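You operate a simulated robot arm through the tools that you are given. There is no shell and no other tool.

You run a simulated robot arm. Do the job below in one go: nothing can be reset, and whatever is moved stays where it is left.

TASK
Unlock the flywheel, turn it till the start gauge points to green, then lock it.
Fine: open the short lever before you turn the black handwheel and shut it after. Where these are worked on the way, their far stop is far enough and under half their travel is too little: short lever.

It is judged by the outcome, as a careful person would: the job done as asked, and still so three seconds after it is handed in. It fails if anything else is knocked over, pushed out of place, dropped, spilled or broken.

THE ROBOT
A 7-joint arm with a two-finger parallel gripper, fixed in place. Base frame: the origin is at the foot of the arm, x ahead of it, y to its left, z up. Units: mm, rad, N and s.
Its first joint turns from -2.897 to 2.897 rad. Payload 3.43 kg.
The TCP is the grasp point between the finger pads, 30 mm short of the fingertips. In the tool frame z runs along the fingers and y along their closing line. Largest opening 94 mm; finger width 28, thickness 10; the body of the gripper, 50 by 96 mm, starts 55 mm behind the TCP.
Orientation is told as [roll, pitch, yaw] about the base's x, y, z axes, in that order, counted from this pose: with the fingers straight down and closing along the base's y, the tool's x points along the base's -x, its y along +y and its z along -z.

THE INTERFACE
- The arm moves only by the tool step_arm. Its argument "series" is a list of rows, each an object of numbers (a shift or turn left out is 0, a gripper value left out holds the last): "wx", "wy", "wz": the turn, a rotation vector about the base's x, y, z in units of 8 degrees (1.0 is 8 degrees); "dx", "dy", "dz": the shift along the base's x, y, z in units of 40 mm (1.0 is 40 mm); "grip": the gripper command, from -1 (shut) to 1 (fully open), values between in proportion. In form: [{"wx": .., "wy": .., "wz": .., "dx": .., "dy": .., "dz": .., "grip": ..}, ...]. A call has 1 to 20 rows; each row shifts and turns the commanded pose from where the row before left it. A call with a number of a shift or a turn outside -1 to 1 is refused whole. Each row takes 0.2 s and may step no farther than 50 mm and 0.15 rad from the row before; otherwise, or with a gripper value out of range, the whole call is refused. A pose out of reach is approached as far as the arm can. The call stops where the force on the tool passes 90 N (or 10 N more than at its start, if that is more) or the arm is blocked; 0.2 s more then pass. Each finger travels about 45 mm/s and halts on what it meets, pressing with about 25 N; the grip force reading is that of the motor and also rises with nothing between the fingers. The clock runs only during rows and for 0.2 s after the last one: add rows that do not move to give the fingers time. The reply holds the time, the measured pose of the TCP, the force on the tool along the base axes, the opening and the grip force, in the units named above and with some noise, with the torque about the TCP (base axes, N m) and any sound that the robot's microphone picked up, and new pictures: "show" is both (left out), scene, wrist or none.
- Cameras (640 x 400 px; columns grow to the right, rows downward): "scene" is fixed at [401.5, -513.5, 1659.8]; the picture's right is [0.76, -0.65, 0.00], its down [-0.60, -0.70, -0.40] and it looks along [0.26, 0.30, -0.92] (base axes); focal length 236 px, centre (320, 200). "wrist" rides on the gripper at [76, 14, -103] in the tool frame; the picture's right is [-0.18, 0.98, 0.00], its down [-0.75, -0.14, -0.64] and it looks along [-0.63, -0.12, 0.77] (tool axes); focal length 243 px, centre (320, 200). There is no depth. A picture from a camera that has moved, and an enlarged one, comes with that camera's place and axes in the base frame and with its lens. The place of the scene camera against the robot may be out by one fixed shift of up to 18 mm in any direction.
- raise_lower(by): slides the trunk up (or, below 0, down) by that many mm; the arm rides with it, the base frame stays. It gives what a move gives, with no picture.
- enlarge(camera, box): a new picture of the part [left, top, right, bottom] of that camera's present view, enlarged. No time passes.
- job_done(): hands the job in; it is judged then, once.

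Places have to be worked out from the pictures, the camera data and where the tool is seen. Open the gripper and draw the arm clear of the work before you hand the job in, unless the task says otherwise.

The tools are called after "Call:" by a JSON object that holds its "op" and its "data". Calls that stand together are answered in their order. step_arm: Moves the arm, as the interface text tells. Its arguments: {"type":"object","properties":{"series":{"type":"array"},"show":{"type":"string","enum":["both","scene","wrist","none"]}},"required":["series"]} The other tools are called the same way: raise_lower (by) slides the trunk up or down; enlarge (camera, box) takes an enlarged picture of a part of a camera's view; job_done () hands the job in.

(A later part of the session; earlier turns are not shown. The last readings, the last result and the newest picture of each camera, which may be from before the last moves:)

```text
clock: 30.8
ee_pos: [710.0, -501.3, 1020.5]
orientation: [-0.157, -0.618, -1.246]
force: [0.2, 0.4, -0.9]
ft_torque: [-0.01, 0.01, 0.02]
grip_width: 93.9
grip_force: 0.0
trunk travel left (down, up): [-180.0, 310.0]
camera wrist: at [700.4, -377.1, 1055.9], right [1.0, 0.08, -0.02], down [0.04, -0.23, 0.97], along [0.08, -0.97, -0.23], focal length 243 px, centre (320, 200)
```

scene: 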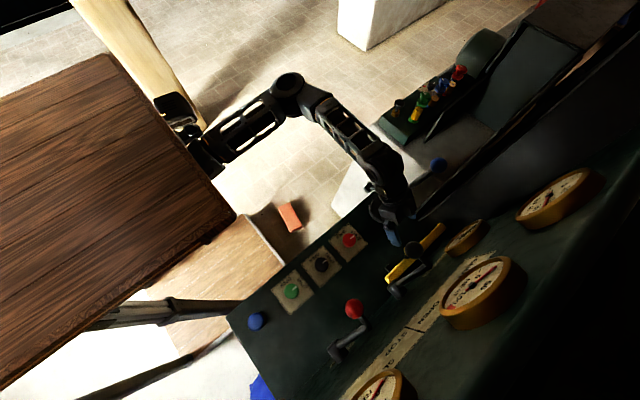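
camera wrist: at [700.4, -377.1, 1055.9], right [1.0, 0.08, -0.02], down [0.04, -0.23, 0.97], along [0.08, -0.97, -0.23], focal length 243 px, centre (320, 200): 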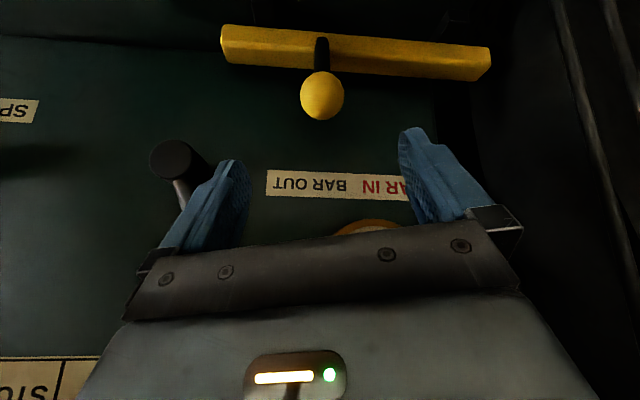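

The ball now sits under BAR OUT. Next is the short lever with its knob at about (640, -573, 1095). I'll move to a pre-position about 100 mm from the knob, gripper open.

Call:
{"op": "step_arm", "data": {"series": [{"dz": 0.9}, {"dz": 0.9}, {"dz": 0.9, "dx": -0.2}, {"dz": 0.9, "dx": -0.6}, {"dz": 0.3, "dx": -0.8, "dy": -0.2}, {"dx": -0.2, "dy": -0.1}, {}]}}

```text
clock: 32.4
ee_pos: [635.6, -510.4, 1175.4]
orientation: [-0.156, -0.62, -1.244]
force: [0.4, -0.2, 0.2]
ft_torque: [-0.04, 0.03, -0.04]
grip_width: 93.8
grip_force: 0.0
trunk travel left (down, up): [-180.0, 310.0]
camera wrist: at [627.5, -387.1, 1211.8], right [1.0, 0.08, -0.02], down [0.04, -0.23, 0.97], along [0.08, -0.97, -0.23], focal length 243 px, centre (320, 200)
```

scene: 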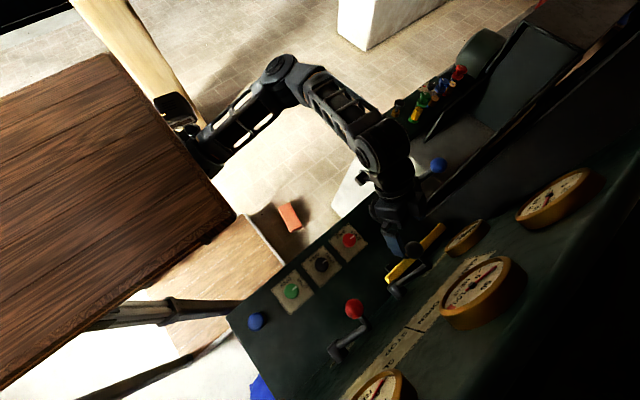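
wrist: 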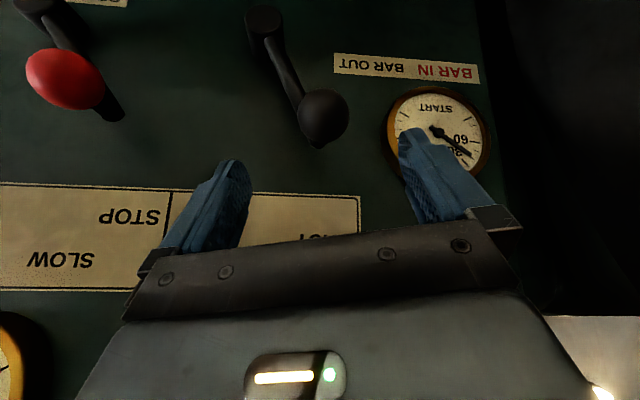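

The knob is confirmed at about (644, -573, 1093). I'll advance along the tool axis to straddle it with the open fingers.

Call:
{"op": "step_arm", "data": {"series": [{"dx": 0.07, "dy": -0.5, "dz": -0.64}, {"dx": 0.07, "dy": -0.5, "dz": -0.64}, {"dx": 0.05, "dy": -0.45, "dz": -0.6}, {}, {}]}}

```text
clock: 33.6
ee_pos: [644.1, -568.6, 1099.8]
orientation: [-0.156, -0.622, -1.246]
force: [-0.9, -0.4, -0.9]
ft_torque: [0.0, 0.02, 0.02]
grip_width: 94.1
grip_force: 0.1
trunk travel left (down, up): [-180.0, 310.0]
camera wrist: at [635.7, -445.8, 1136.7], right [1.0, 0.08, -0.02], down [0.04, -0.23, 0.97], along [0.08, -0.97, -0.23], focal length 243 px, centre (320, 200)
```

scene: 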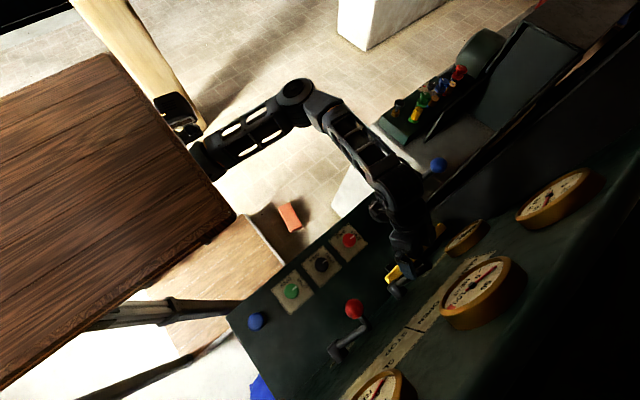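
wrist: 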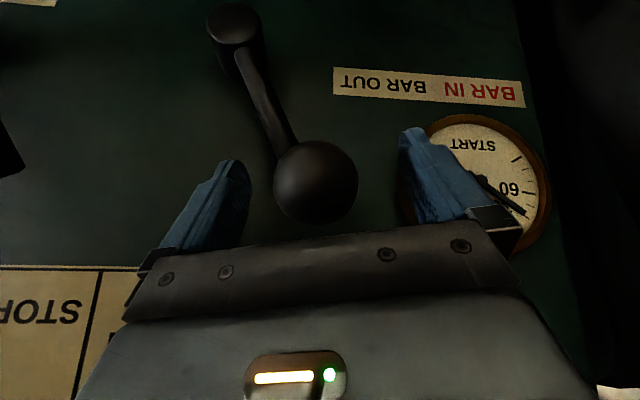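

The knob is between the fingers. I'll narrow the gripper to cage it loosely, then sweep in -x along the arc.

Call:
{"op": "step_arm", "data": {"series": [{"grip": 0.2}, {"grip": 0.2}, {"grip": 0.2}, {"dx": -0.3, "dz": 0.1}, {"dx": -0.3, "dz": 0.1}, {"dx": -0.3, "dz": 0.07}, {"dx": -0.3, "dz": 0.04}, {}], "show": "wrist"}}

```text
clock: 35.4
ee_pos: [597.5, -569.2, 1112.0]
orientation: [-0.157, -0.62, -1.246]
force: [0.4, 0.1, -0.5]
ft_torque: [0.01, 0.02, -0.01]
grip_width: 57.1
grip_force: 0.4
trunk travel left (down, up): [-180.0, 310.0]
camera wrist: at [588.3, -446.4, 1148.3], right [1.0, 0.08, -0.02], down [0.04, -0.23, 0.97], along [0.08, -0.97, -0.23], focal length 243 px, centre (320, 200)
```

wrist: 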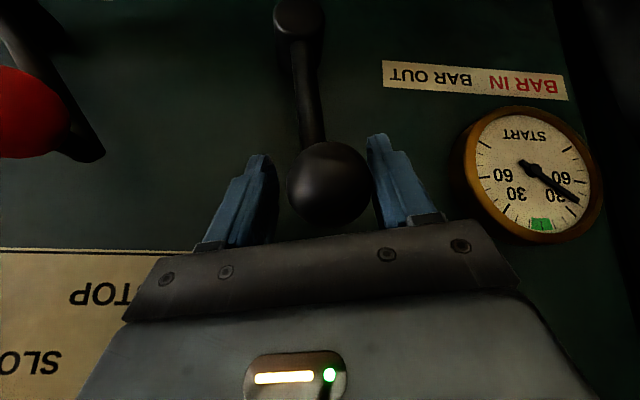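

The lever is following freely. I'll keep going toward OPEN, watching the red lever's knob at x ≈ 450-470.

Call:
{"op": "step_arm", "data": {"series": [{"dx": -0.3}, {"dx": -0.3, "dz": -0.04}, {"dx": -0.25, "dz": -0.05}, {"dx": -0.2, "dz": -0.06}, {}], "show": "both"}}

```text
clock: 36.6
ee_pos: [554.6, -569.6, 1105.1]
orientation: [-0.156, -0.619, -1.245]
force: [0.1, 1.6, -0.7]
ft_torque: [-0.01, 0.0, -0.01]
grip_width: 56.9
grip_force: 0.3
trunk travel left (down, up): [-180.0, 310.0]
camera wrist: at [545.7, -445.7, 1141.8], right [1.0, 0.08, -0.02], down [0.04, -0.23, 0.97], along [0.08, -0.97, -0.23], focal length 243 px, centre (320, 200)
```

scene: 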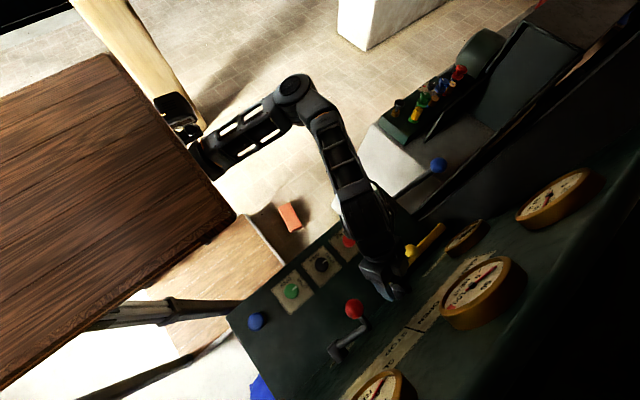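
wrist: 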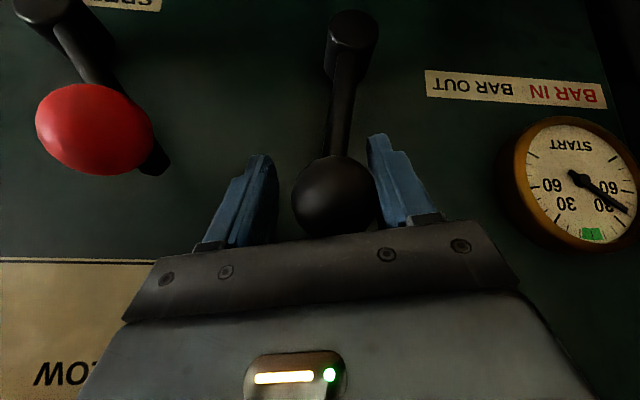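

The lever is past vertical with little force. I'll continue in small steps until it meets the stop.

Call:
{"op": "step_arm", "data": {"series": [{"dx": -0.2, "dz": -0.07}, {"dx": -0.2, "dz": -0.07}, {"dx": -0.15, "dz": -0.06}, {}], "show": "wrist"}}

```text
clock: 37.6
ee_pos: [532.6, -568.5, 1097.6]
orientation: [-0.158, -0.621, -1.246]
force: [0.8, 0.5, 0.3]
ft_torque: [-0.01, -0.05, 0.02]
grip_width: 56.6
grip_force: 0.6
trunk travel left (down, up): [-180.0, 310.0]
camera wrist: at [524.0, -445.1, 1134.4], right [1.0, 0.08, -0.02], down [0.04, -0.23, 0.97], along [0.08, -0.97, -0.23], focal length 243 px, centre (320, 200)
```

wrist: 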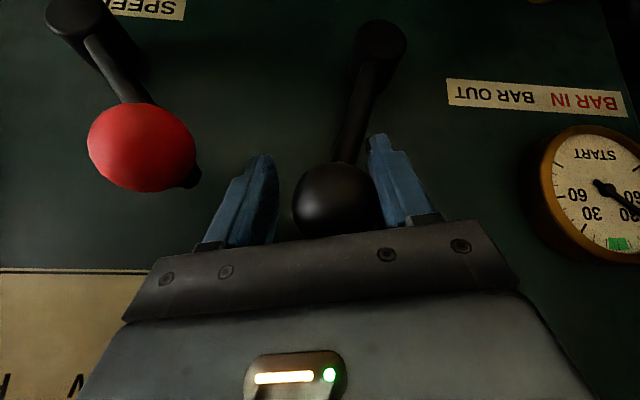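

There's still no resistance, and the left finger has about 30 mm of room to the red knob. I'll advance in small steps.

Call:
{"op": "step_arm", "data": {"series": [{"dx": -0.15, "dz": -0.07}, {"dx": -0.15, "dz": -0.07}, {}], "show": "wrist"}}

```text
clock: 38.4
ee_pos: [520.7, -568.8, 1091.9]
orientation: [-0.158, -0.62, -1.248]
force: [-0.3, -0.1, 0.5]
ft_torque: [0.0, -0.01, 0.0]
grip_width: 56.8
grip_force: 0.0
trunk travel left (down, up): [-180.0, 310.0]
camera wrist: at [512.0, -445.5, 1128.9], right [1.0, 0.08, -0.02], down [0.04, -0.23, 0.97], along [0.08, -0.97, -0.23], focal length 243 px, centre (320, 200)
```

wrist: 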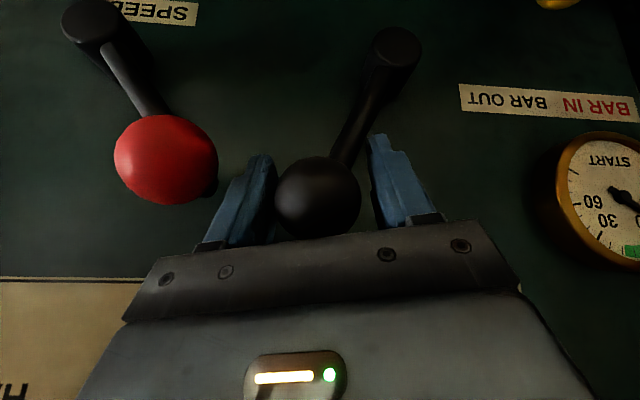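

The knob has swung over toward the left finger on its own, at roughly -31°. I'll step slightly further to check whether it's at its stop.

Call:
{"op": "step_arm", "data": {"series": [{"dx": -0.15, "dz": -0.05}, {}, {}], "show": "wrist"}}

```text
clock: 39.2
ee_pos: [515.1, -568.6, 1092.0]
orientation: [-0.156, -0.621, -1.247]
force: [0.8, -0.1, -0.1]
ft_torque: [-0.01, 0.01, 0.04]
grip_width: 56.5
grip_force: 0.0
trunk travel left (down, up): [-180.0, 310.0]
camera wrist: at [506.1, -445.3, 1127.5], right [1.0, 0.08, -0.02], down [0.04, -0.23, 0.97], along [0.08, -0.97, -0.23], focal length 243 px, centre (320, 200)
```

wrist: 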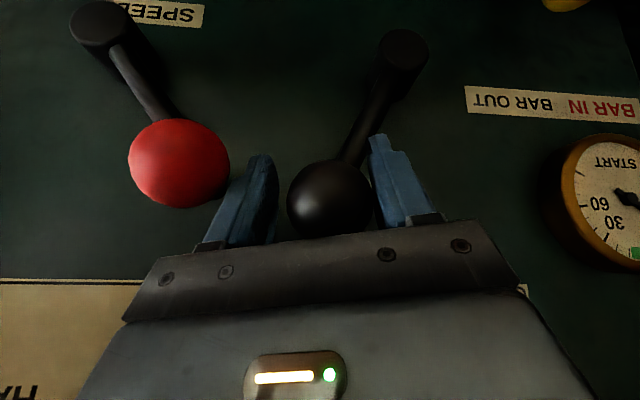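

The knob stayed put as the gripper moved, so it's at its end stop at about -31°. One 4 mm nudge will confirm.

Call:
{"op": "step_arm", "data": {"series": [{"dx": -0.1}, {}, {}], "show": "wrist"}}

```text
clock: 40.0
ee_pos: [511.8, -568.2, 1091.4]
orientation: [-0.157, -0.621, -1.244]
force: [13.2, -4.4, 5.6]
ft_torque: [0.01, 0.36, 0.04]
grip_width: 55.5
grip_force: 0.0
trunk travel left (down, up): [-180.0, 310.0]
camera wrist: at [503.5, -445.0, 1127.8], right [1.0, 0.08, -0.02], down [0.04, -0.23, 0.97], along [0.08, -0.97, -0.23], focal length 243 px, centre (320, 200)
```

wrist: 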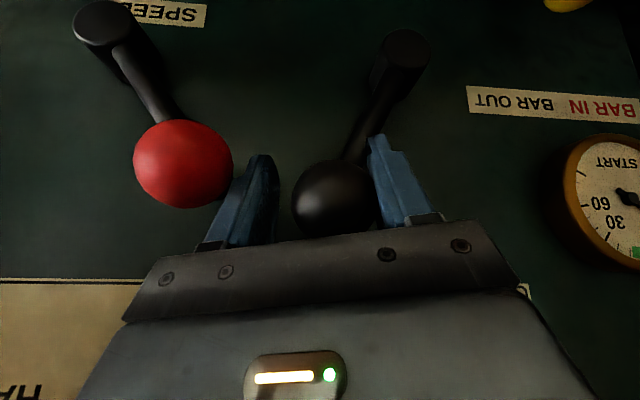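

The 13 N reaction confirms the OPEN stop. I'll centre the fingers, retreat along the tool axis, and head back to look at the wheel.

Call:
{"op": "step_arm", "data": {"series": [{"dx": 0.2}, {"dy": 0.55, "dz": 0.75}, {"dy": 0.55, "dz": 0.75}, {"dy": 0.55, "dz": 0.75}, {"dy": 0.5, "dz": 0.5}, {"dy": 0.8, "dx": 0.3}, {"dy": 0.8, "dx": 0.8}, {"dx": 0.9}, {"dx": 0.9, "grip": 1}, {"dx": 0.9, "grip": 1}, {}]}}

```text
clock: 42.4
ee_pos: [671.2, -416.6, 1199.9]
orientation: [-0.157, -0.618, -1.246]
force: [0.2, -0.3, 0.1]
ft_torque: [0.03, -0.02, -0.02]
grip_width: 94.1
grip_force: 0.1
trunk travel left (down, up): [-180.0, 310.0]
camera wrist: at [662.7, -294.3, 1236.4], right [1.0, 0.08, -0.02], down [0.04, -0.23, 0.97], along [0.08, -0.97, -0.23], focal length 243 px, centre (320, 200)
```

scene: 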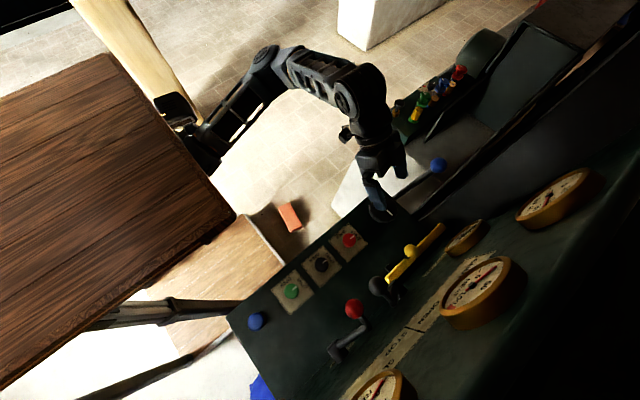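
wrist: 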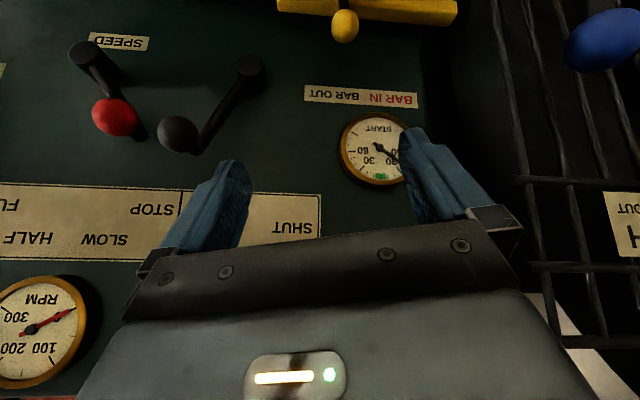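

Bar out and lever open both look right. Now I'll straighten the tool and get a steep view of the wheel.

Call:
{"op": "step_arm", "data": {"series": [{"wx": 0.9, "dy": 0.7, "dx": 0.5}, {"wx": 0.9, "dy": 0.7, "dx": 0.6}, {"wx": 0.9, "dx": 0.6, "dy": 0.5}, {"wx": 0.9, "dx": 0.6}, {"wx": 0.9, "dx": 0.6}, {"dz": -0.8}, {"dz": -0.9}, {"dz": -0.9}, {}]}}

```text
clock: 44.4
ee_pos: [757.3, -338.5, 1084.4]
orientation: [0.032, -0.018, -1.309]
force: [0.3, 0.2, 0.4]
ft_torque: [0.01, -0.03, 0.0]
grip_width: 94.0
grip_force: 0.1
out of reach, approached as far as the arm can: row 5
trunk travel left (down, up): [-180.0, 310.0]
camera wrist: at [748.2, -260.7, 1185.8], right [1.0, 0.08, 0.03], down [0.04, -0.76, 0.65], along [0.08, -0.65, -0.76], focal length 243 px, centre (320, 200)
```

scene: 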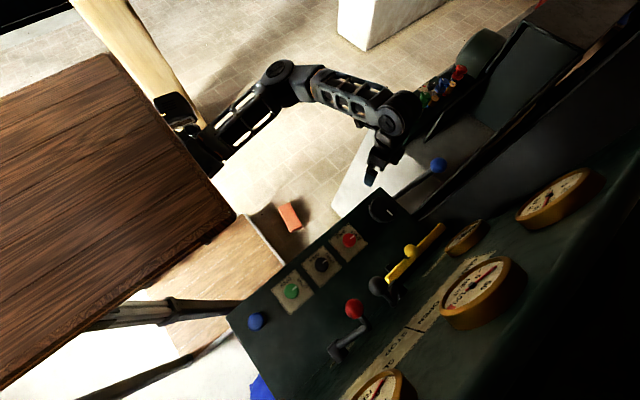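
wrist: 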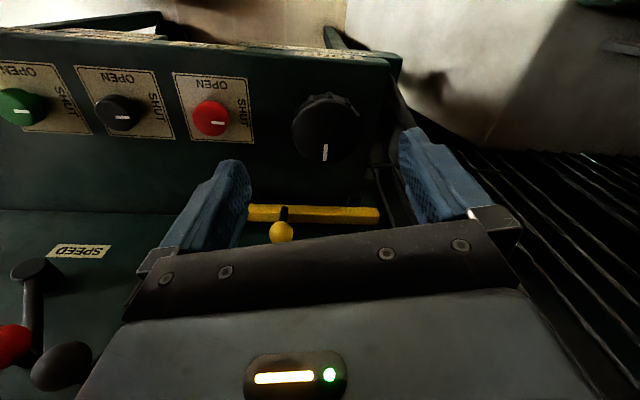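

Call:
{"op": "enlarge", "data": {"camera": "wrist", "box": [260, 75, 400, 175]}}

```text
4.00 times, centred on (330, 125) of wrist
camera zoom: at [748.2, -260.7, 1185.8], right [1.0, 0.08, 0.03], down [0.04, -0.76, 0.65], along [0.08, -0.65, -0.76], focal length 970 px, centre (280, 500)
```

zoom: 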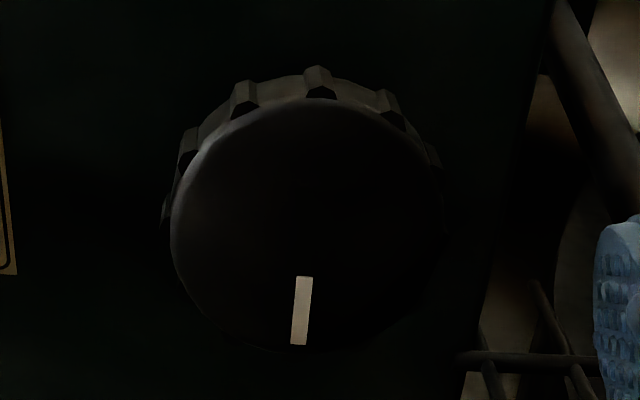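

The wheel is about 105 mm across with about 12 ribs spaced 30° apart, so it can't be spanned. I'll turn it by placing the right-hand finger in a gap between ribs and moving along an arc about the wheel axis, near (783, -415). I'll yaw to about -0.3 and hover at the wheel's left side.

Call:
{"op": "step_arm", "data": {"series": [{"wz": 0.9, "dy": -0.3, "dx": -0.3}, {"wz": 0.9, "dy": -0.3, "dx": -0.3}, {"wz": 0.9, "dy": -0.3, "dx": -0.3}, {"wz": 0.9, "dy": -0.4, "dx": -0.3}, {"wz": 0.9, "dy": -0.4, "dx": -0.3}, {"wz": 0.9, "dy": -0.4, "dx": -0.2}, {"wz": 0.9, "dy": -0.3, "dx": -0.2, "dz": -0.5}, {"wz": 0.95, "dy": -0.1, "dz": -0.8, "wx": -0.18, "wy": 0.19}, {"dz": -0.8}, {"dz": -0.8}, {}]}}

```text
clock: 46.8
ee_pos: [680.3, -439.8, 967.7]
orientation: [-0.001, 0.0, -0.295]
force: [-0.3, 1.9, -0.8]
ft_torque: [-0.01, 0.01, -0.02]
grip_width: 94.3
grip_force: 0.0
trunk travel left (down, up): [-180.0, 310.0]
camera wrist: at [612.7, -403.8, 1069.7], right [0.46, 0.89, 0.0], down [0.68, -0.35, 0.64], along [0.57, -0.3, -0.77], focal length 243 px, centre (320, 200)
```

scene: 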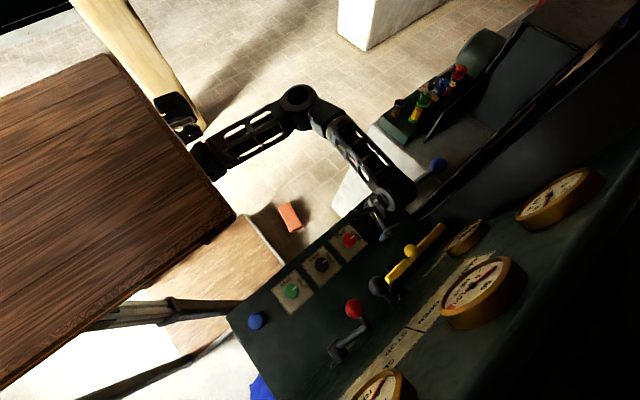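
wrist: 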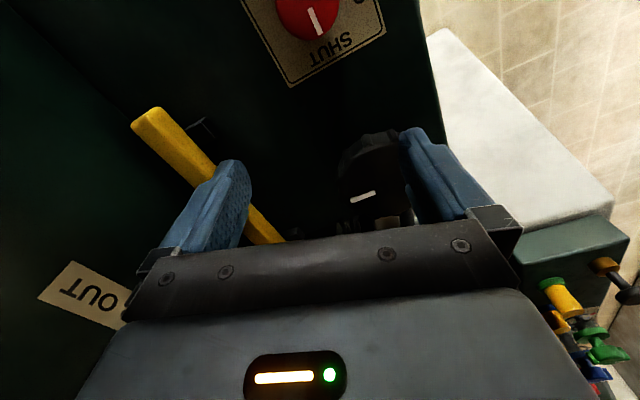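

The tool is vertical and the wheel shows beside the right finger. I'll enlarge to refine its place and the rib phase.

Call:
{"op": "enlarge", "data": {"camera": "wrist", "box": [310, 110, 450, 240]}}

Call:
{"op": "enlarge", "data": {"camera": "scene", "box": [340, 170, 500, 270]}}

```text
3.08 times, centred on (380, 175) of wrist
camera zoom: at [612.7, -403.8, 1069.7], right [0.46, 0.89, 0.0], down [0.68, -0.35, 0.64], along [0.57, -0.3, -0.77], focal length 746 px, centre (135, 277)
```

zoom: 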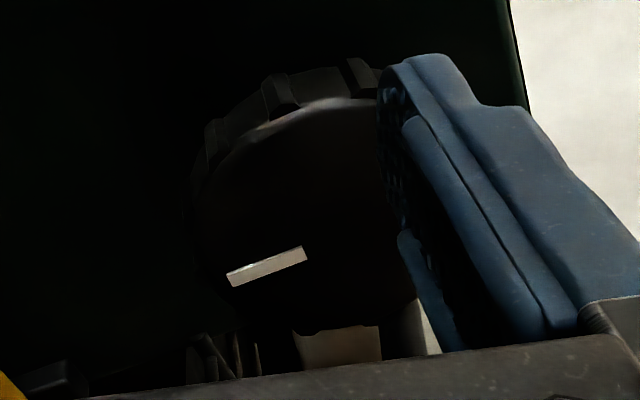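

```text
4.00 times, centred on (420, 220) of scene
camera zoom: at [401.5, -513.5, 1659.8], right [0.76, -0.65, 0.0], down [-0.6, -0.7, -0.4], along [0.26, 0.3, -0.92], focal length 943 px, centre (-80, 120)
```

zoom: 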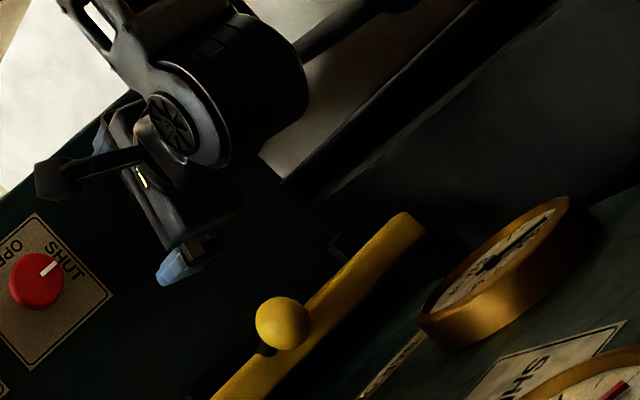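

I need better certainty on the wheel's size and height, so I'll enlarge this view further.

Call:
{"op": "enlarge", "data": {"camera": "wrist", "box": [335, 115, 415, 235]}}

```text
3.33 times, centred on (375, 175) of wrist
camera zoom: at [612.7, -403.8, 1069.7], right [0.46, 0.89, 0.0], down [0.68, -0.35, 0.64], along [0.57, -0.3, -0.77], focal length 809 px, centre (137, 283)
```

zoom: 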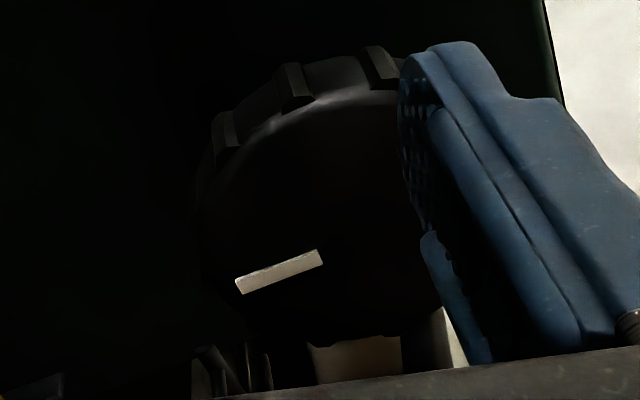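

The combined views put the wheel's top centre near (782, -416, 858), with radius about 50 plus ribs. The right finger is now at radius 90 and bearing 163°, which is over a rib gap. I'll descend beside the wheel to TCP z ≈ 852.

Call:
{"op": "step_arm", "data": {"series": [{"dz": -0.7}, {"dz": -0.7}, {"dz": -0.7}, {"dz": -0.7}, {}]}}

Call:
{"op": "enlarge", "data": {"camera": "wrist", "box": [330, 100, 490, 230]}}

```text
clock: 48.0
ee_pos: [679.7, -441.2, 856.1]
orientation: [-0.002, -0.002, -0.297]
force: [0.3, -0.4, 0.7]
ft_torque: [0.03, 0.01, -0.01]
grip_width: 94.3
grip_force: 0.0
trunk travel left (down, up): [-180.0, 310.0]
camera wrist: at [612.3, -404.1, 958.2], right [0.46, 0.89, 0.0], down [0.68, -0.35, 0.64], along [0.57, -0.3, -0.77], focal length 243 px, centre (320, 200)
```

scene: 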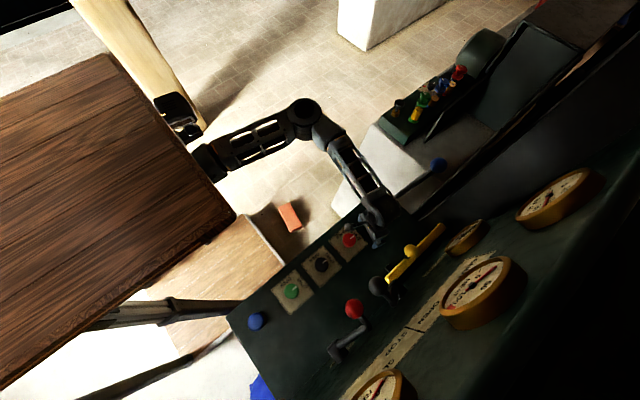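
wrist: 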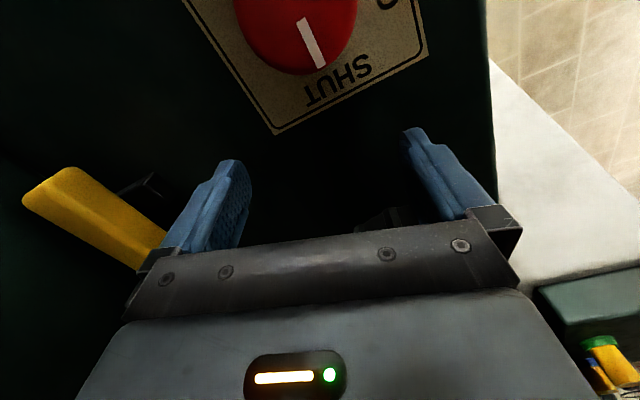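

```text
3.08 times, centred on (410, 165) of wrist
camera zoom: at [612.3, -404.1, 958.2], right [0.46, 0.89, 0.0], down [0.68, -0.35, 0.64], along [0.57, -0.3, -0.77], focal length 746 px, centre (43, 308)
```

zoom: 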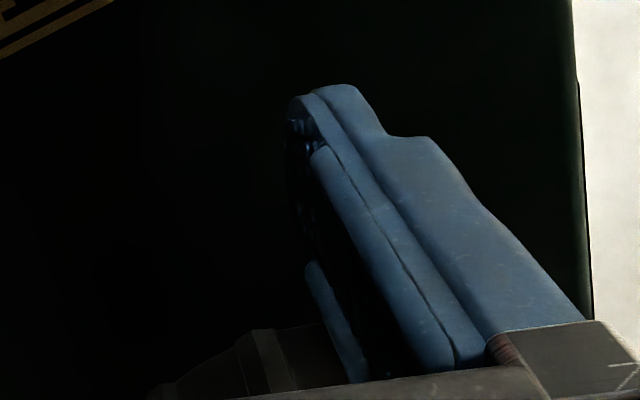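

A rib shows at about 177°, so the finger at 163° is aligned with a gap. I'll move radially inward in small steps and watch for contact.

Call:
{"op": "step_arm", "data": {"series": [{"dx": 0.12, "dy": -0.036}, {"dx": 0.12, "dy": -0.036}, {"dx": 0.12, "dy": -0.036}, {"dx": 0.07, "dy": -0.02}, {}], "show": "wrist"}}

Call:
{"op": "enlarge", "data": {"camera": "wrist", "box": [330, 100, 490, 230]}}

```text
clock: 49.2
ee_pos: [698.4, -445.4, 855.8]
orientation: [0.0, -0.002, -0.296]
force: [0.1, 0.6, 0.5]
ft_torque: [0.03, 0.05, 0.01]
grip_width: 93.9
grip_force: 0.0
trunk travel left (down, up): [-180.0, 310.0]
camera wrist: at [629.8, -409.3, 958.3], right [0.46, 0.89, 0.0], down [0.68, -0.35, 0.64], along [0.57, -0.3, -0.77], focal length 243 px, centre (320, 200)
```

wrist: 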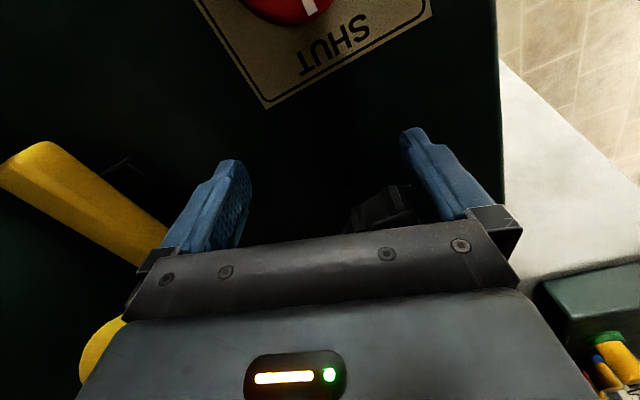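

```text
3.08 times, centred on (410, 165) of wrist
camera zoom: at [629.8, -409.3, 958.3], right [0.46, 0.89, 0.0], down [0.68, -0.35, 0.64], along [0.57, -0.3, -0.77], focal length 746 px, centre (43, 308)
```

zoom: 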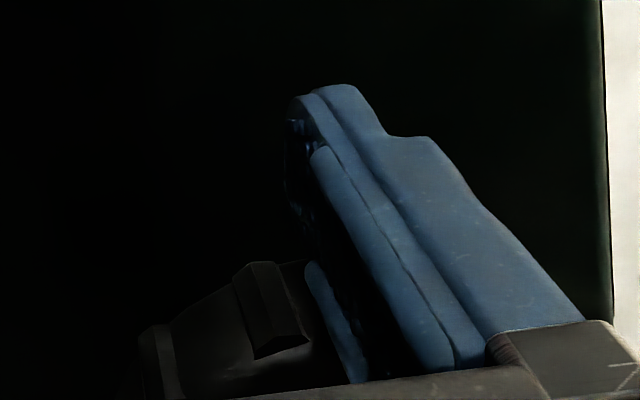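

The finger sits in a rib gap, just short of the rim at ρ ≈ 71. I'll ease inward in 2-3 mm steps.

Call:
{"op": "step_arm", "data": {"series": [{"dx": 0.07, "dy": -0.02}, {}, {}], "show": "none"}}

Call:
{"op": "step_arm", "data": {"series": [{"dx": 0.06, "dy": -0.018}, {}, {}], "show": "wrist"}}

Call:
{"op": "enlarge", "data": {"camera": "wrist", "box": [330, 100, 490, 230]}}

```text
clock: 50.0
ee_pos: [700.0, -446.3, 855.8]
orientation: [0.001, -0.002, -0.297]
force: [-0.2, -0.7, 0.5]
ft_torque: [-0.04, -0.01, -0.01]
grip_width: 94.0
grip_force: 0.0
trunk travel left (down, up): [-180.0, 310.0]
```

```text
clock: 50.8
ee_pos: [703.6, -448.5, 856.8]
orientation: [-0.003, 0.0, -0.298]
force: [-4.7, 1.5, -0.4]
ft_torque: [-0.05, 0.04, 0.3]
grip_width: 93.8
grip_force: 0.2
trunk travel left (down, up): [-180.0, 310.0]
camera wrist: at [634.8, -410.2, 959.0], right [0.46, 0.89, 0.0], down [0.68, -0.35, 0.64], along [0.57, -0.3, -0.77], focal length 243 px, centre (320, 200)
```

wrist: 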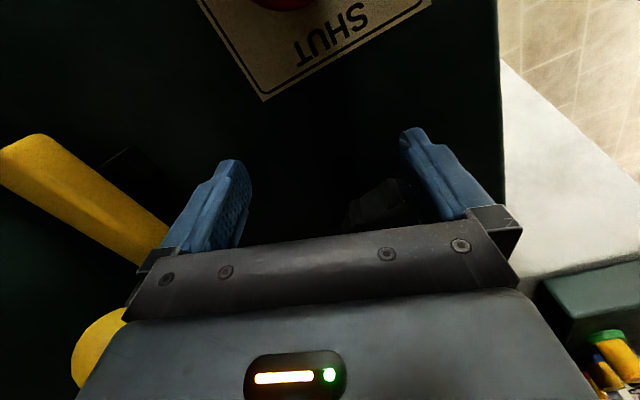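

```text
3.08 times, centred on (410, 165) of wrist
camera zoom: at [634.8, -410.2, 959.0], right [0.46, 0.89, 0.0], down [0.68, -0.35, 0.64], along [0.57, -0.3, -0.77], focal length 746 px, centre (43, 308)
```

zoom: 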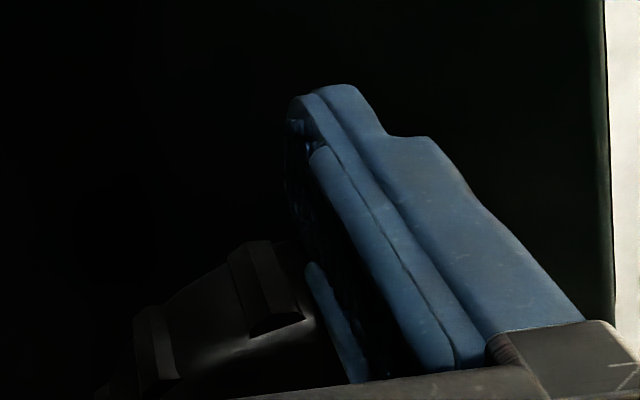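

Light radial contact (5 N) at ρ ≈ 65 confirms the rim position. I'll try a clockwise arc of 16° about (782, -416) and check whether the wheel and gauge respond.

Call:
{"op": "step_arm", "data": {"series": [{"wz": -0.5, "dx": -0.0525, "dy": 0.14}, {"wz": -0.5, "dx": -0.0425, "dy": 0.14}, {"wz": -0.5, "dx": -0.0325, "dy": 0.145}, {"wz": -0.5, "dx": -0.021, "dy": 0.1475}, {}, {}]}}

Call:
{"op": "enlarge", "data": {"camera": "wrist", "box": [330, 100, 490, 230]}}

Call:
{"op": "enlarge", "data": {"camera": "scene", "box": [430, 205, 510, 265]}}

```text
clock: 52.2
ee_pos: [696.6, -424.8, 857.8]
orientation: [-0.001, 0.001, -0.575]
force: [-15.8, 1.9, -0.2]
ft_torque: [0.0, 0.03, 0.72]
grip_width: 90.1
grip_force: 0.1
trunk travel left (down, up): [-180.0, 310.0]
camera wrist: at [642.0, -369.6, 959.0], right [0.69, 0.72, 0.0], down [0.56, -0.53, 0.64], along [0.46, -0.44, -0.77], focal length 243 px, centre (320, 200)
```

scene: 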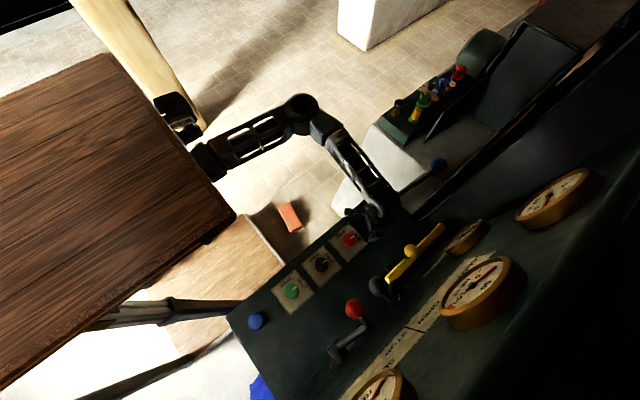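
wrist: 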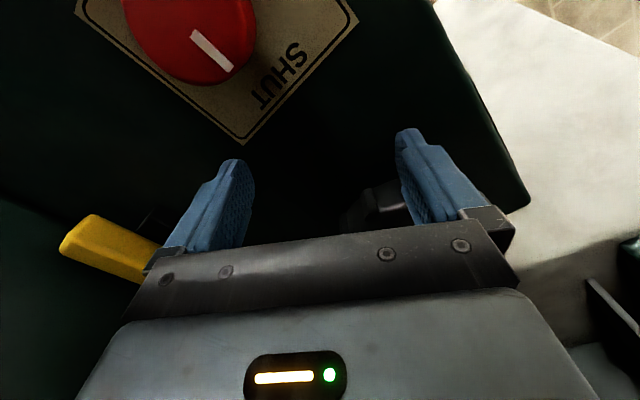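

```text
3.08 times, centred on (410, 165) of wrist
camera zoom: at [642.0, -369.6, 959.0], right [0.69, 0.72, 0.0], down [0.56, -0.53, 0.64], along [0.46, -0.44, -0.77], focal length 746 px, centre (43, 308)
```

zoom: 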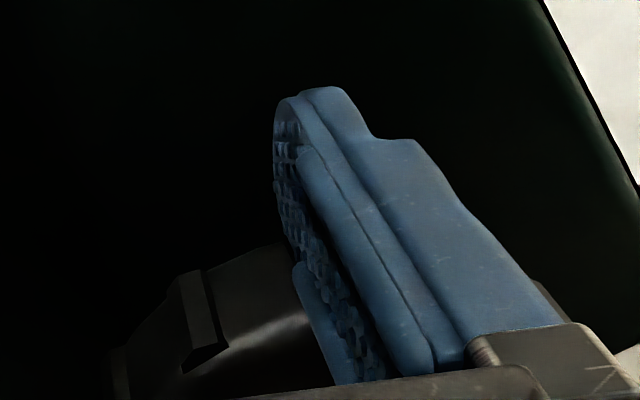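

```text
6.67 times, centred on (470, 235) of scene
camera zoom: at [401.5, -513.5, 1659.8], right [0.76, -0.65, 0.0], down [-0.6, -0.7, -0.4], along [0.26, 0.3, -0.92], focal length 1572 px, centre (-680, -33)
```

zoom: 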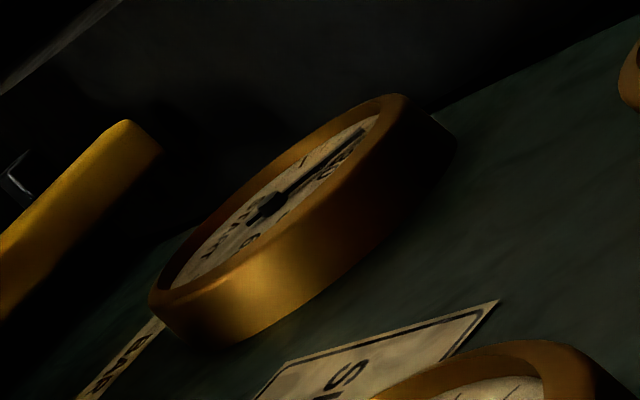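

The finger rode up over a rib and its compliance gave way: the width dropped to 90 and the wheel didn't move. A firmer hold is to straddle the near side of the wheel with both fingers and clamp them into two rib gaps on a chord. I'll retreat outward, rise and set that up.

Call:
{"op": "step_arm", "data": {"series": [{"dx": -0.3, "dy": 0.1}, {"dz": 0.8}, {"dz": 0.8}, {"wz": 0.7, "dx": 0.3, "dy": 0.1}, {"wz": 0.7, "dx": 0.4, "dy": 0.2}, {"wz": 0.66, "dx": 0.4, "dy": 0.2}, {}, {}]}}

Call:
{"op": "enlarge", "data": {"camera": "wrist", "box": [200, 100, 440, 250]}}

Call:
{"op": "enlarge", "data": {"camera": "scene", "box": [430, 205, 510, 265]}}

```text
clock: 54.0
ee_pos: [730.3, -398.4, 921.6]
orientation: [-0.001, -0.004, -0.288]
force: [-0.6, 0.4, -0.4]
ft_torque: [-0.01, -0.01, -0.01]
grip_width: 94.1
grip_force: 0.1
trunk travel left (down, up): [-180.0, 310.0]
camera wrist: at [662.3, -363.6, 1022.7], right [0.45, 0.89, 0.0], down [0.68, -0.35, 0.64], along [0.57, -0.29, -0.77], focal length 243 px, centre (320, 200)
```

scene: 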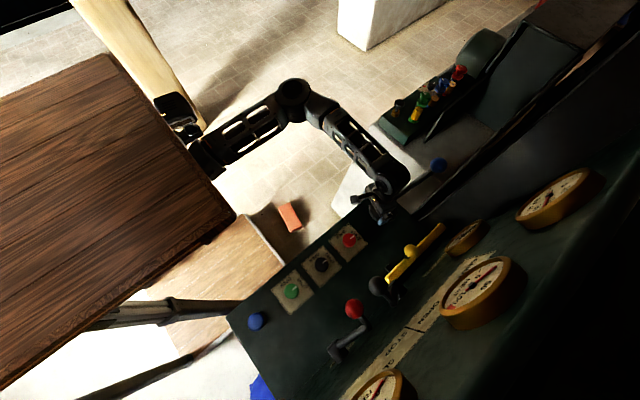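
wrist: 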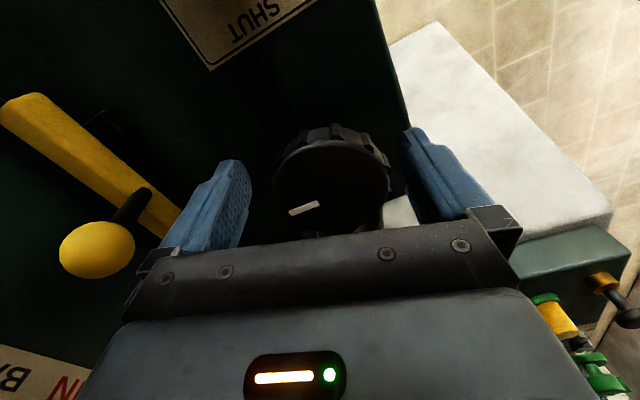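

```text
2.67 times, centred on (320, 175) of wrist
camera zoom: at [662.3, -363.6, 1022.7], right [0.45, 0.89, 0.0], down [0.68, -0.35, 0.64], along [0.57, -0.29, -0.77], focal length 647 px, centre (320, 267)
```

zoom: 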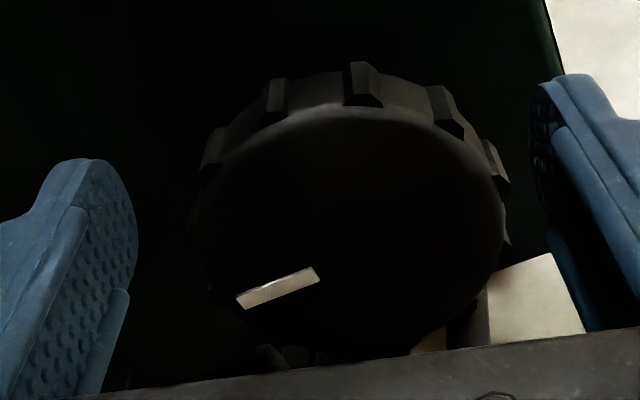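

```text
6.67 times, centred on (470, 235) of scene
camera zoom: at [401.5, -513.5, 1659.8], right [0.76, -0.65, 0.0], down [-0.6, -0.7, -0.4], along [0.26, 0.3, -0.92], focal length 1572 px, centre (-680, -33)
```

zoom: 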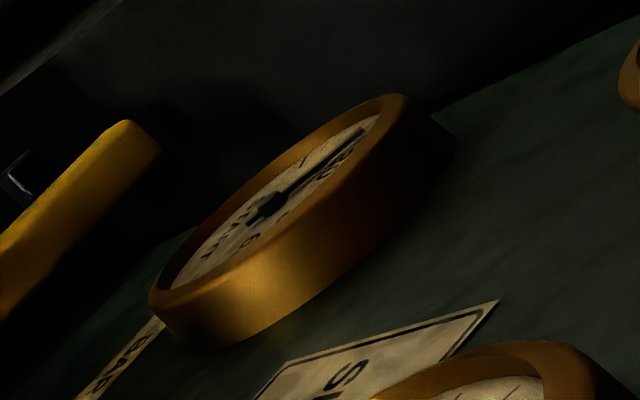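

From this view the rib spacing is 24° (15 ribs at about 104, 129, 153, 177 and 200°), with the wheel centre near (783, -412) and top at about 859. I'll align on the 177° rib so both fingertips fall in gaps at ±60°, then descend outside the rim.

Call:
{"op": "step_arm", "data": {"series": [{"wz": 0.85, "dx": -0.04, "dy": -0.13}, {"wz": 0.84, "dx": -0.04, "dy": -0.14}, {"dz": -0.6}, {"dz": -0.6}, {"dz": -0.6}, {}, {}], "show": "wrist"}}

Call:
{"op": "enlarge", "data": {"camera": "wrist", "box": [200, 100, 440, 250]}}

```text
clock: 55.6
ee_pos: [726.1, -411.1, 849.0]
orientation: [-0.003, -0.001, -0.053]
force: [0.1, 0.5, -0.3]
ft_torque: [0.0, -0.01, 0.0]
grip_width: 94.1
grip_force: 0.0
trunk travel left (down, up): [-180.0, 310.0]
camera wrist: at [652.1, -392.4, 950.5], right [0.23, 0.97, 0.0], down [0.74, -0.18, 0.64], along [0.62, -0.15, -0.77], focal length 243 px, centre (320, 200)
```

wrist: 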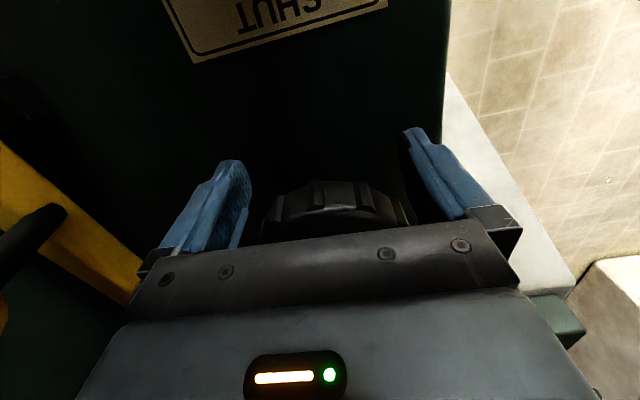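

```text
2.67 times, centred on (320, 175) of wrist
camera zoom: at [652.1, -392.4, 950.5], right [0.23, 0.97, 0.0], down [0.74, -0.18, 0.64], along [0.62, -0.15, -0.77], focal length 647 px, centre (320, 267)
```

zoom: 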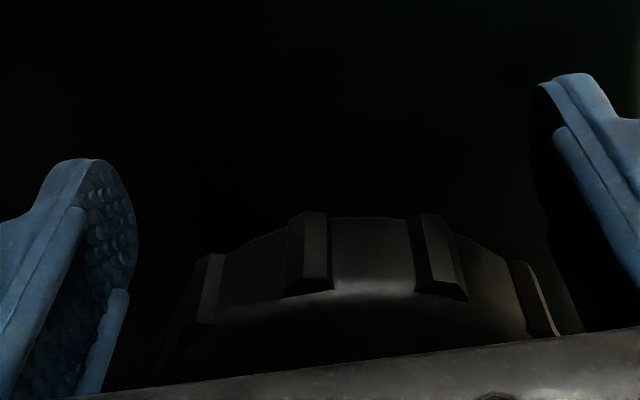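

The fingers are down either side of the rim without contact. I'll correct 2 mm in y and move in toward the axis in small steps.

Call:
{"op": "step_arm", "data": {"series": [{"dy": 0.04}, {"dx": 0.1}, {"dx": 0.1, "dy": -0.01}, {"dx": 0.1, "dy": -0.01}, {}, {}], "show": "wrist"}}

Call:
{"op": "enlarge", "data": {"camera": "wrist", "box": [200, 100, 440, 250]}}

```text
clock: 57.0
ee_pos: [737.5, -410.5, 849.3]
orientation: [-0.003, -0.001, -0.054]
force: [-0.3, 0.6, 1.0]
ft_torque: [-0.02, 0.04, 0.04]
grip_width: 94.2
grip_force: 0.0
trunk travel left (down, up): [-180.0, 310.0]
camera wrist: at [663.5, -391.7, 950.5], right [0.23, 0.97, 0.0], down [0.74, -0.18, 0.64], along [0.62, -0.15, -0.77], focal length 243 px, centre (320, 200)
```

wrist: 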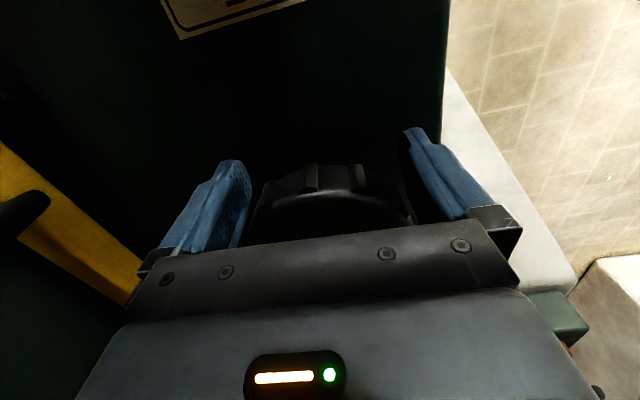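

```text
2.67 times, centred on (320, 175) of wrist
camera zoom: at [663.5, -391.7, 950.5], right [0.23, 0.97, 0.0], down [0.74, -0.18, 0.64], along [0.62, -0.15, -0.77], focal length 647 px, centre (320, 267)
```

zoom: 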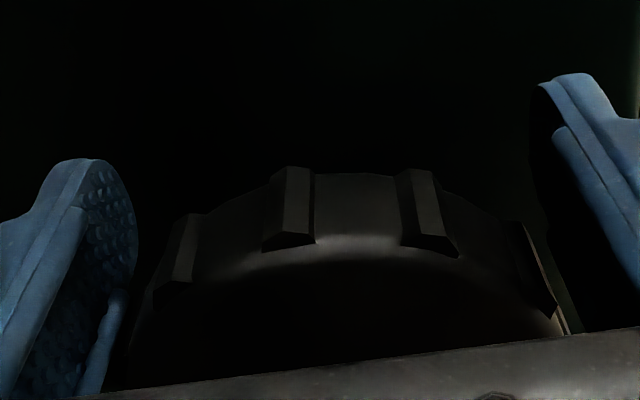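

The rim now fits closely between the fingers. I'll move 4 mm more in and then close.

Call:
{"op": "step_arm", "data": {"series": [{"dx": 0.1, "dy": -0.01}, {}, {"grip": -1}, {"grip": -1}, {"grip": -1}, {"grip": -1}], "show": "wrist"}}

Call:
{"op": "enlarge", "data": {"camera": "wrist", "box": [200, 100, 440, 250]}}

```text
clock: 58.4
ee_pos: [742.4, -412.4, 848.1]
orientation: [-0.006, 0.001, -0.055]
force: [-14.8, -28.2, 0.0]
ft_torque: [-0.21, 0.27, -0.37]
grip_width: 86.3
grip_force: 45.7
trunk travel left (down, up): [-180.0, 310.0]
camera wrist: at [666.3, -393.3, 951.1], right [0.24, 0.97, 0.0], down [0.75, -0.18, 0.64], along [0.62, -0.16, -0.77], focal length 243 px, centre (320, 200)
```

wrist: 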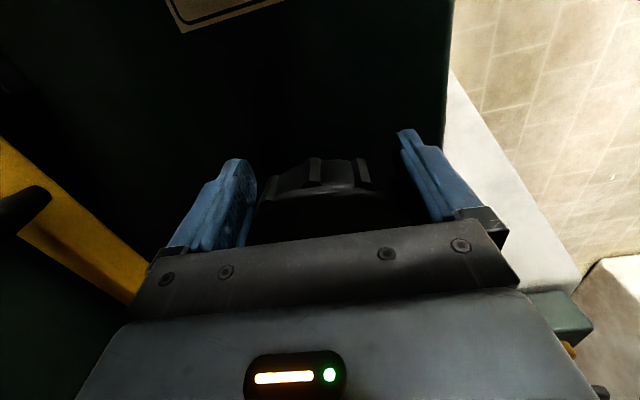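

```text
2.67 times, centred on (320, 175) of wrist
camera zoom: at [666.3, -393.3, 951.1], right [0.24, 0.97, 0.0], down [0.75, -0.18, 0.64], along [0.62, -0.16, -0.77], focal length 647 px, centre (320, 267)
```

zoom: 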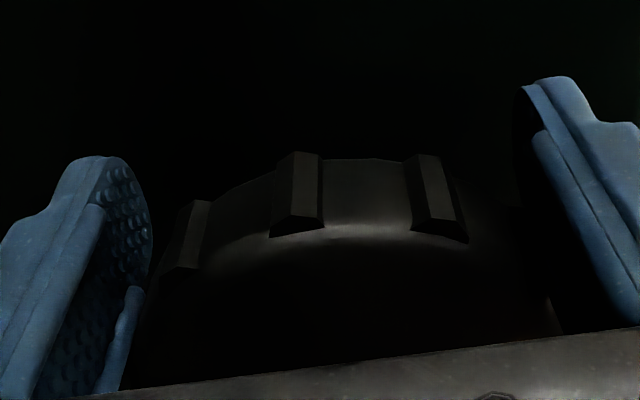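

The width is 86 mm, but the -28 N side force means only the rear finger bears on the wheel. I'll shift a few mm in -y to centre the grip.

Call:
{"op": "step_arm", "data": {"series": [{"dy": -0.08}, {}, {}], "show": "none"}}

```text
clock: 59.2
ee_pos: [741.5, -413.2, 848.6]
orientation: [-0.001, 0.002, -0.053]
force: [-35.3, -1.4, 11.3]
ft_torque: [-0.29, -0.15, -0.11]
grip_width: 86.3
grip_force: 45.1
trunk travel left (down, up): [-180.0, 310.0]
```

The forces are now laterally balanced, which fixes the axis at about (783, -415). I'll try a 12° clockwise turn about it and watch the force and gauge.

Call:
{"op": "step_arm", "data": {"series": [{"wz": -0.5, "dx": 0.005, "dy": 0.07}, {"wz": -0.5, "dx": 0.0125, "dy": 0.0725}, {"wz": -0.5, "dx": 0.015, "dy": 0.07}, {}, {}]}}

Call:
{"op": "enlarge", "data": {"camera": "wrist", "box": [200, 100, 440, 250]}}

Call:
{"op": "enlarge", "data": {"camera": "scene", "box": [430, 205, 510, 265]}}

```text
clock: 60.1
ee_pos: [732.1, -400.5, 848.3]
orientation: [0.007, 0.028, -0.271]
force: [-52.2, 38.7, 21.0]
ft_torque: [0.31, -0.89, 1.16]
grip_width: 66.0
grip_force: 44.6
trunk travel left (down, up): [-180.0, 310.0]
stopped in row 4: the force on the tool passed its limit at 91 N (the readings are from after the stop); the commanded pose is now the measured one
camera wrist: at [664.7, -367.7, 951.9], right [0.44, 0.9, 0.0], down [0.7, -0.35, 0.62], along [0.56, -0.27, -0.78], focal length 243 px, centre (320, 200)
```

scene: 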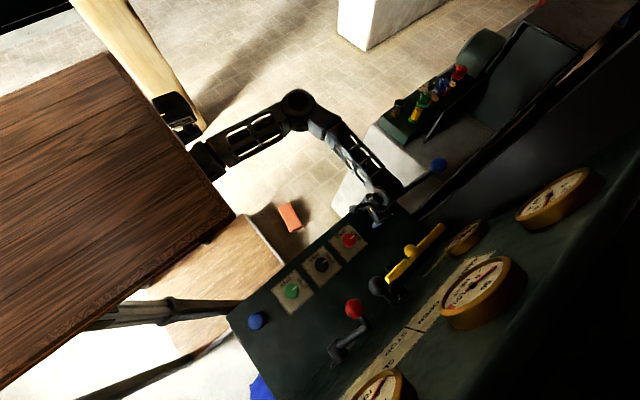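
wrist: 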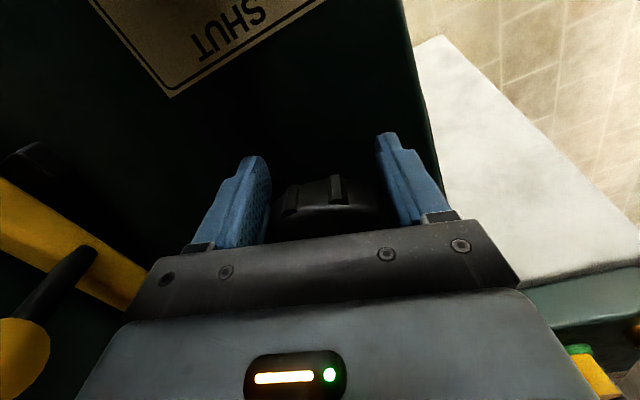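

```text
2.67 times, centred on (320, 175) of wrist
camera zoom: at [664.7, -367.7, 951.9], right [0.44, 0.9, 0.0], down [0.7, -0.35, 0.62], along [0.56, -0.27, -0.78], focal length 647 px, centre (320, 267)
```

zoom: 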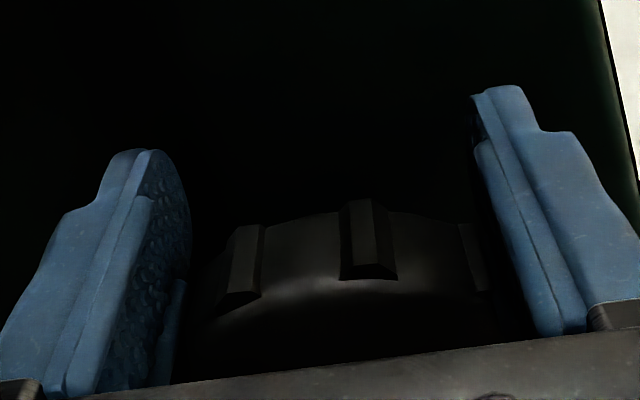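

```text
6.67 times, centred on (470, 235) of scene
camera zoom: at [401.5, -513.5, 1659.8], right [0.76, -0.65, 0.0], down [-0.6, -0.7, -0.4], along [0.26, 0.3, -0.92], focal length 1572 px, centre (-680, -33)
```

zoom: 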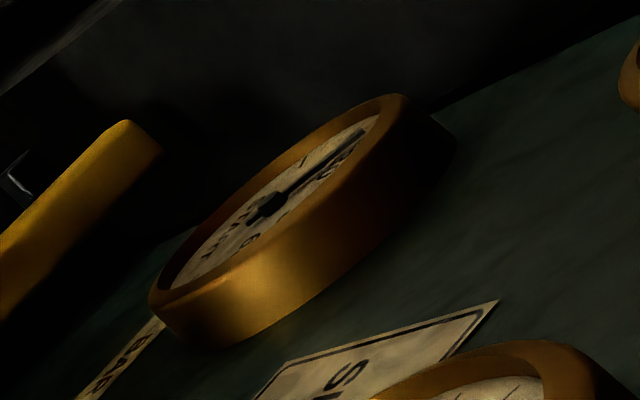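

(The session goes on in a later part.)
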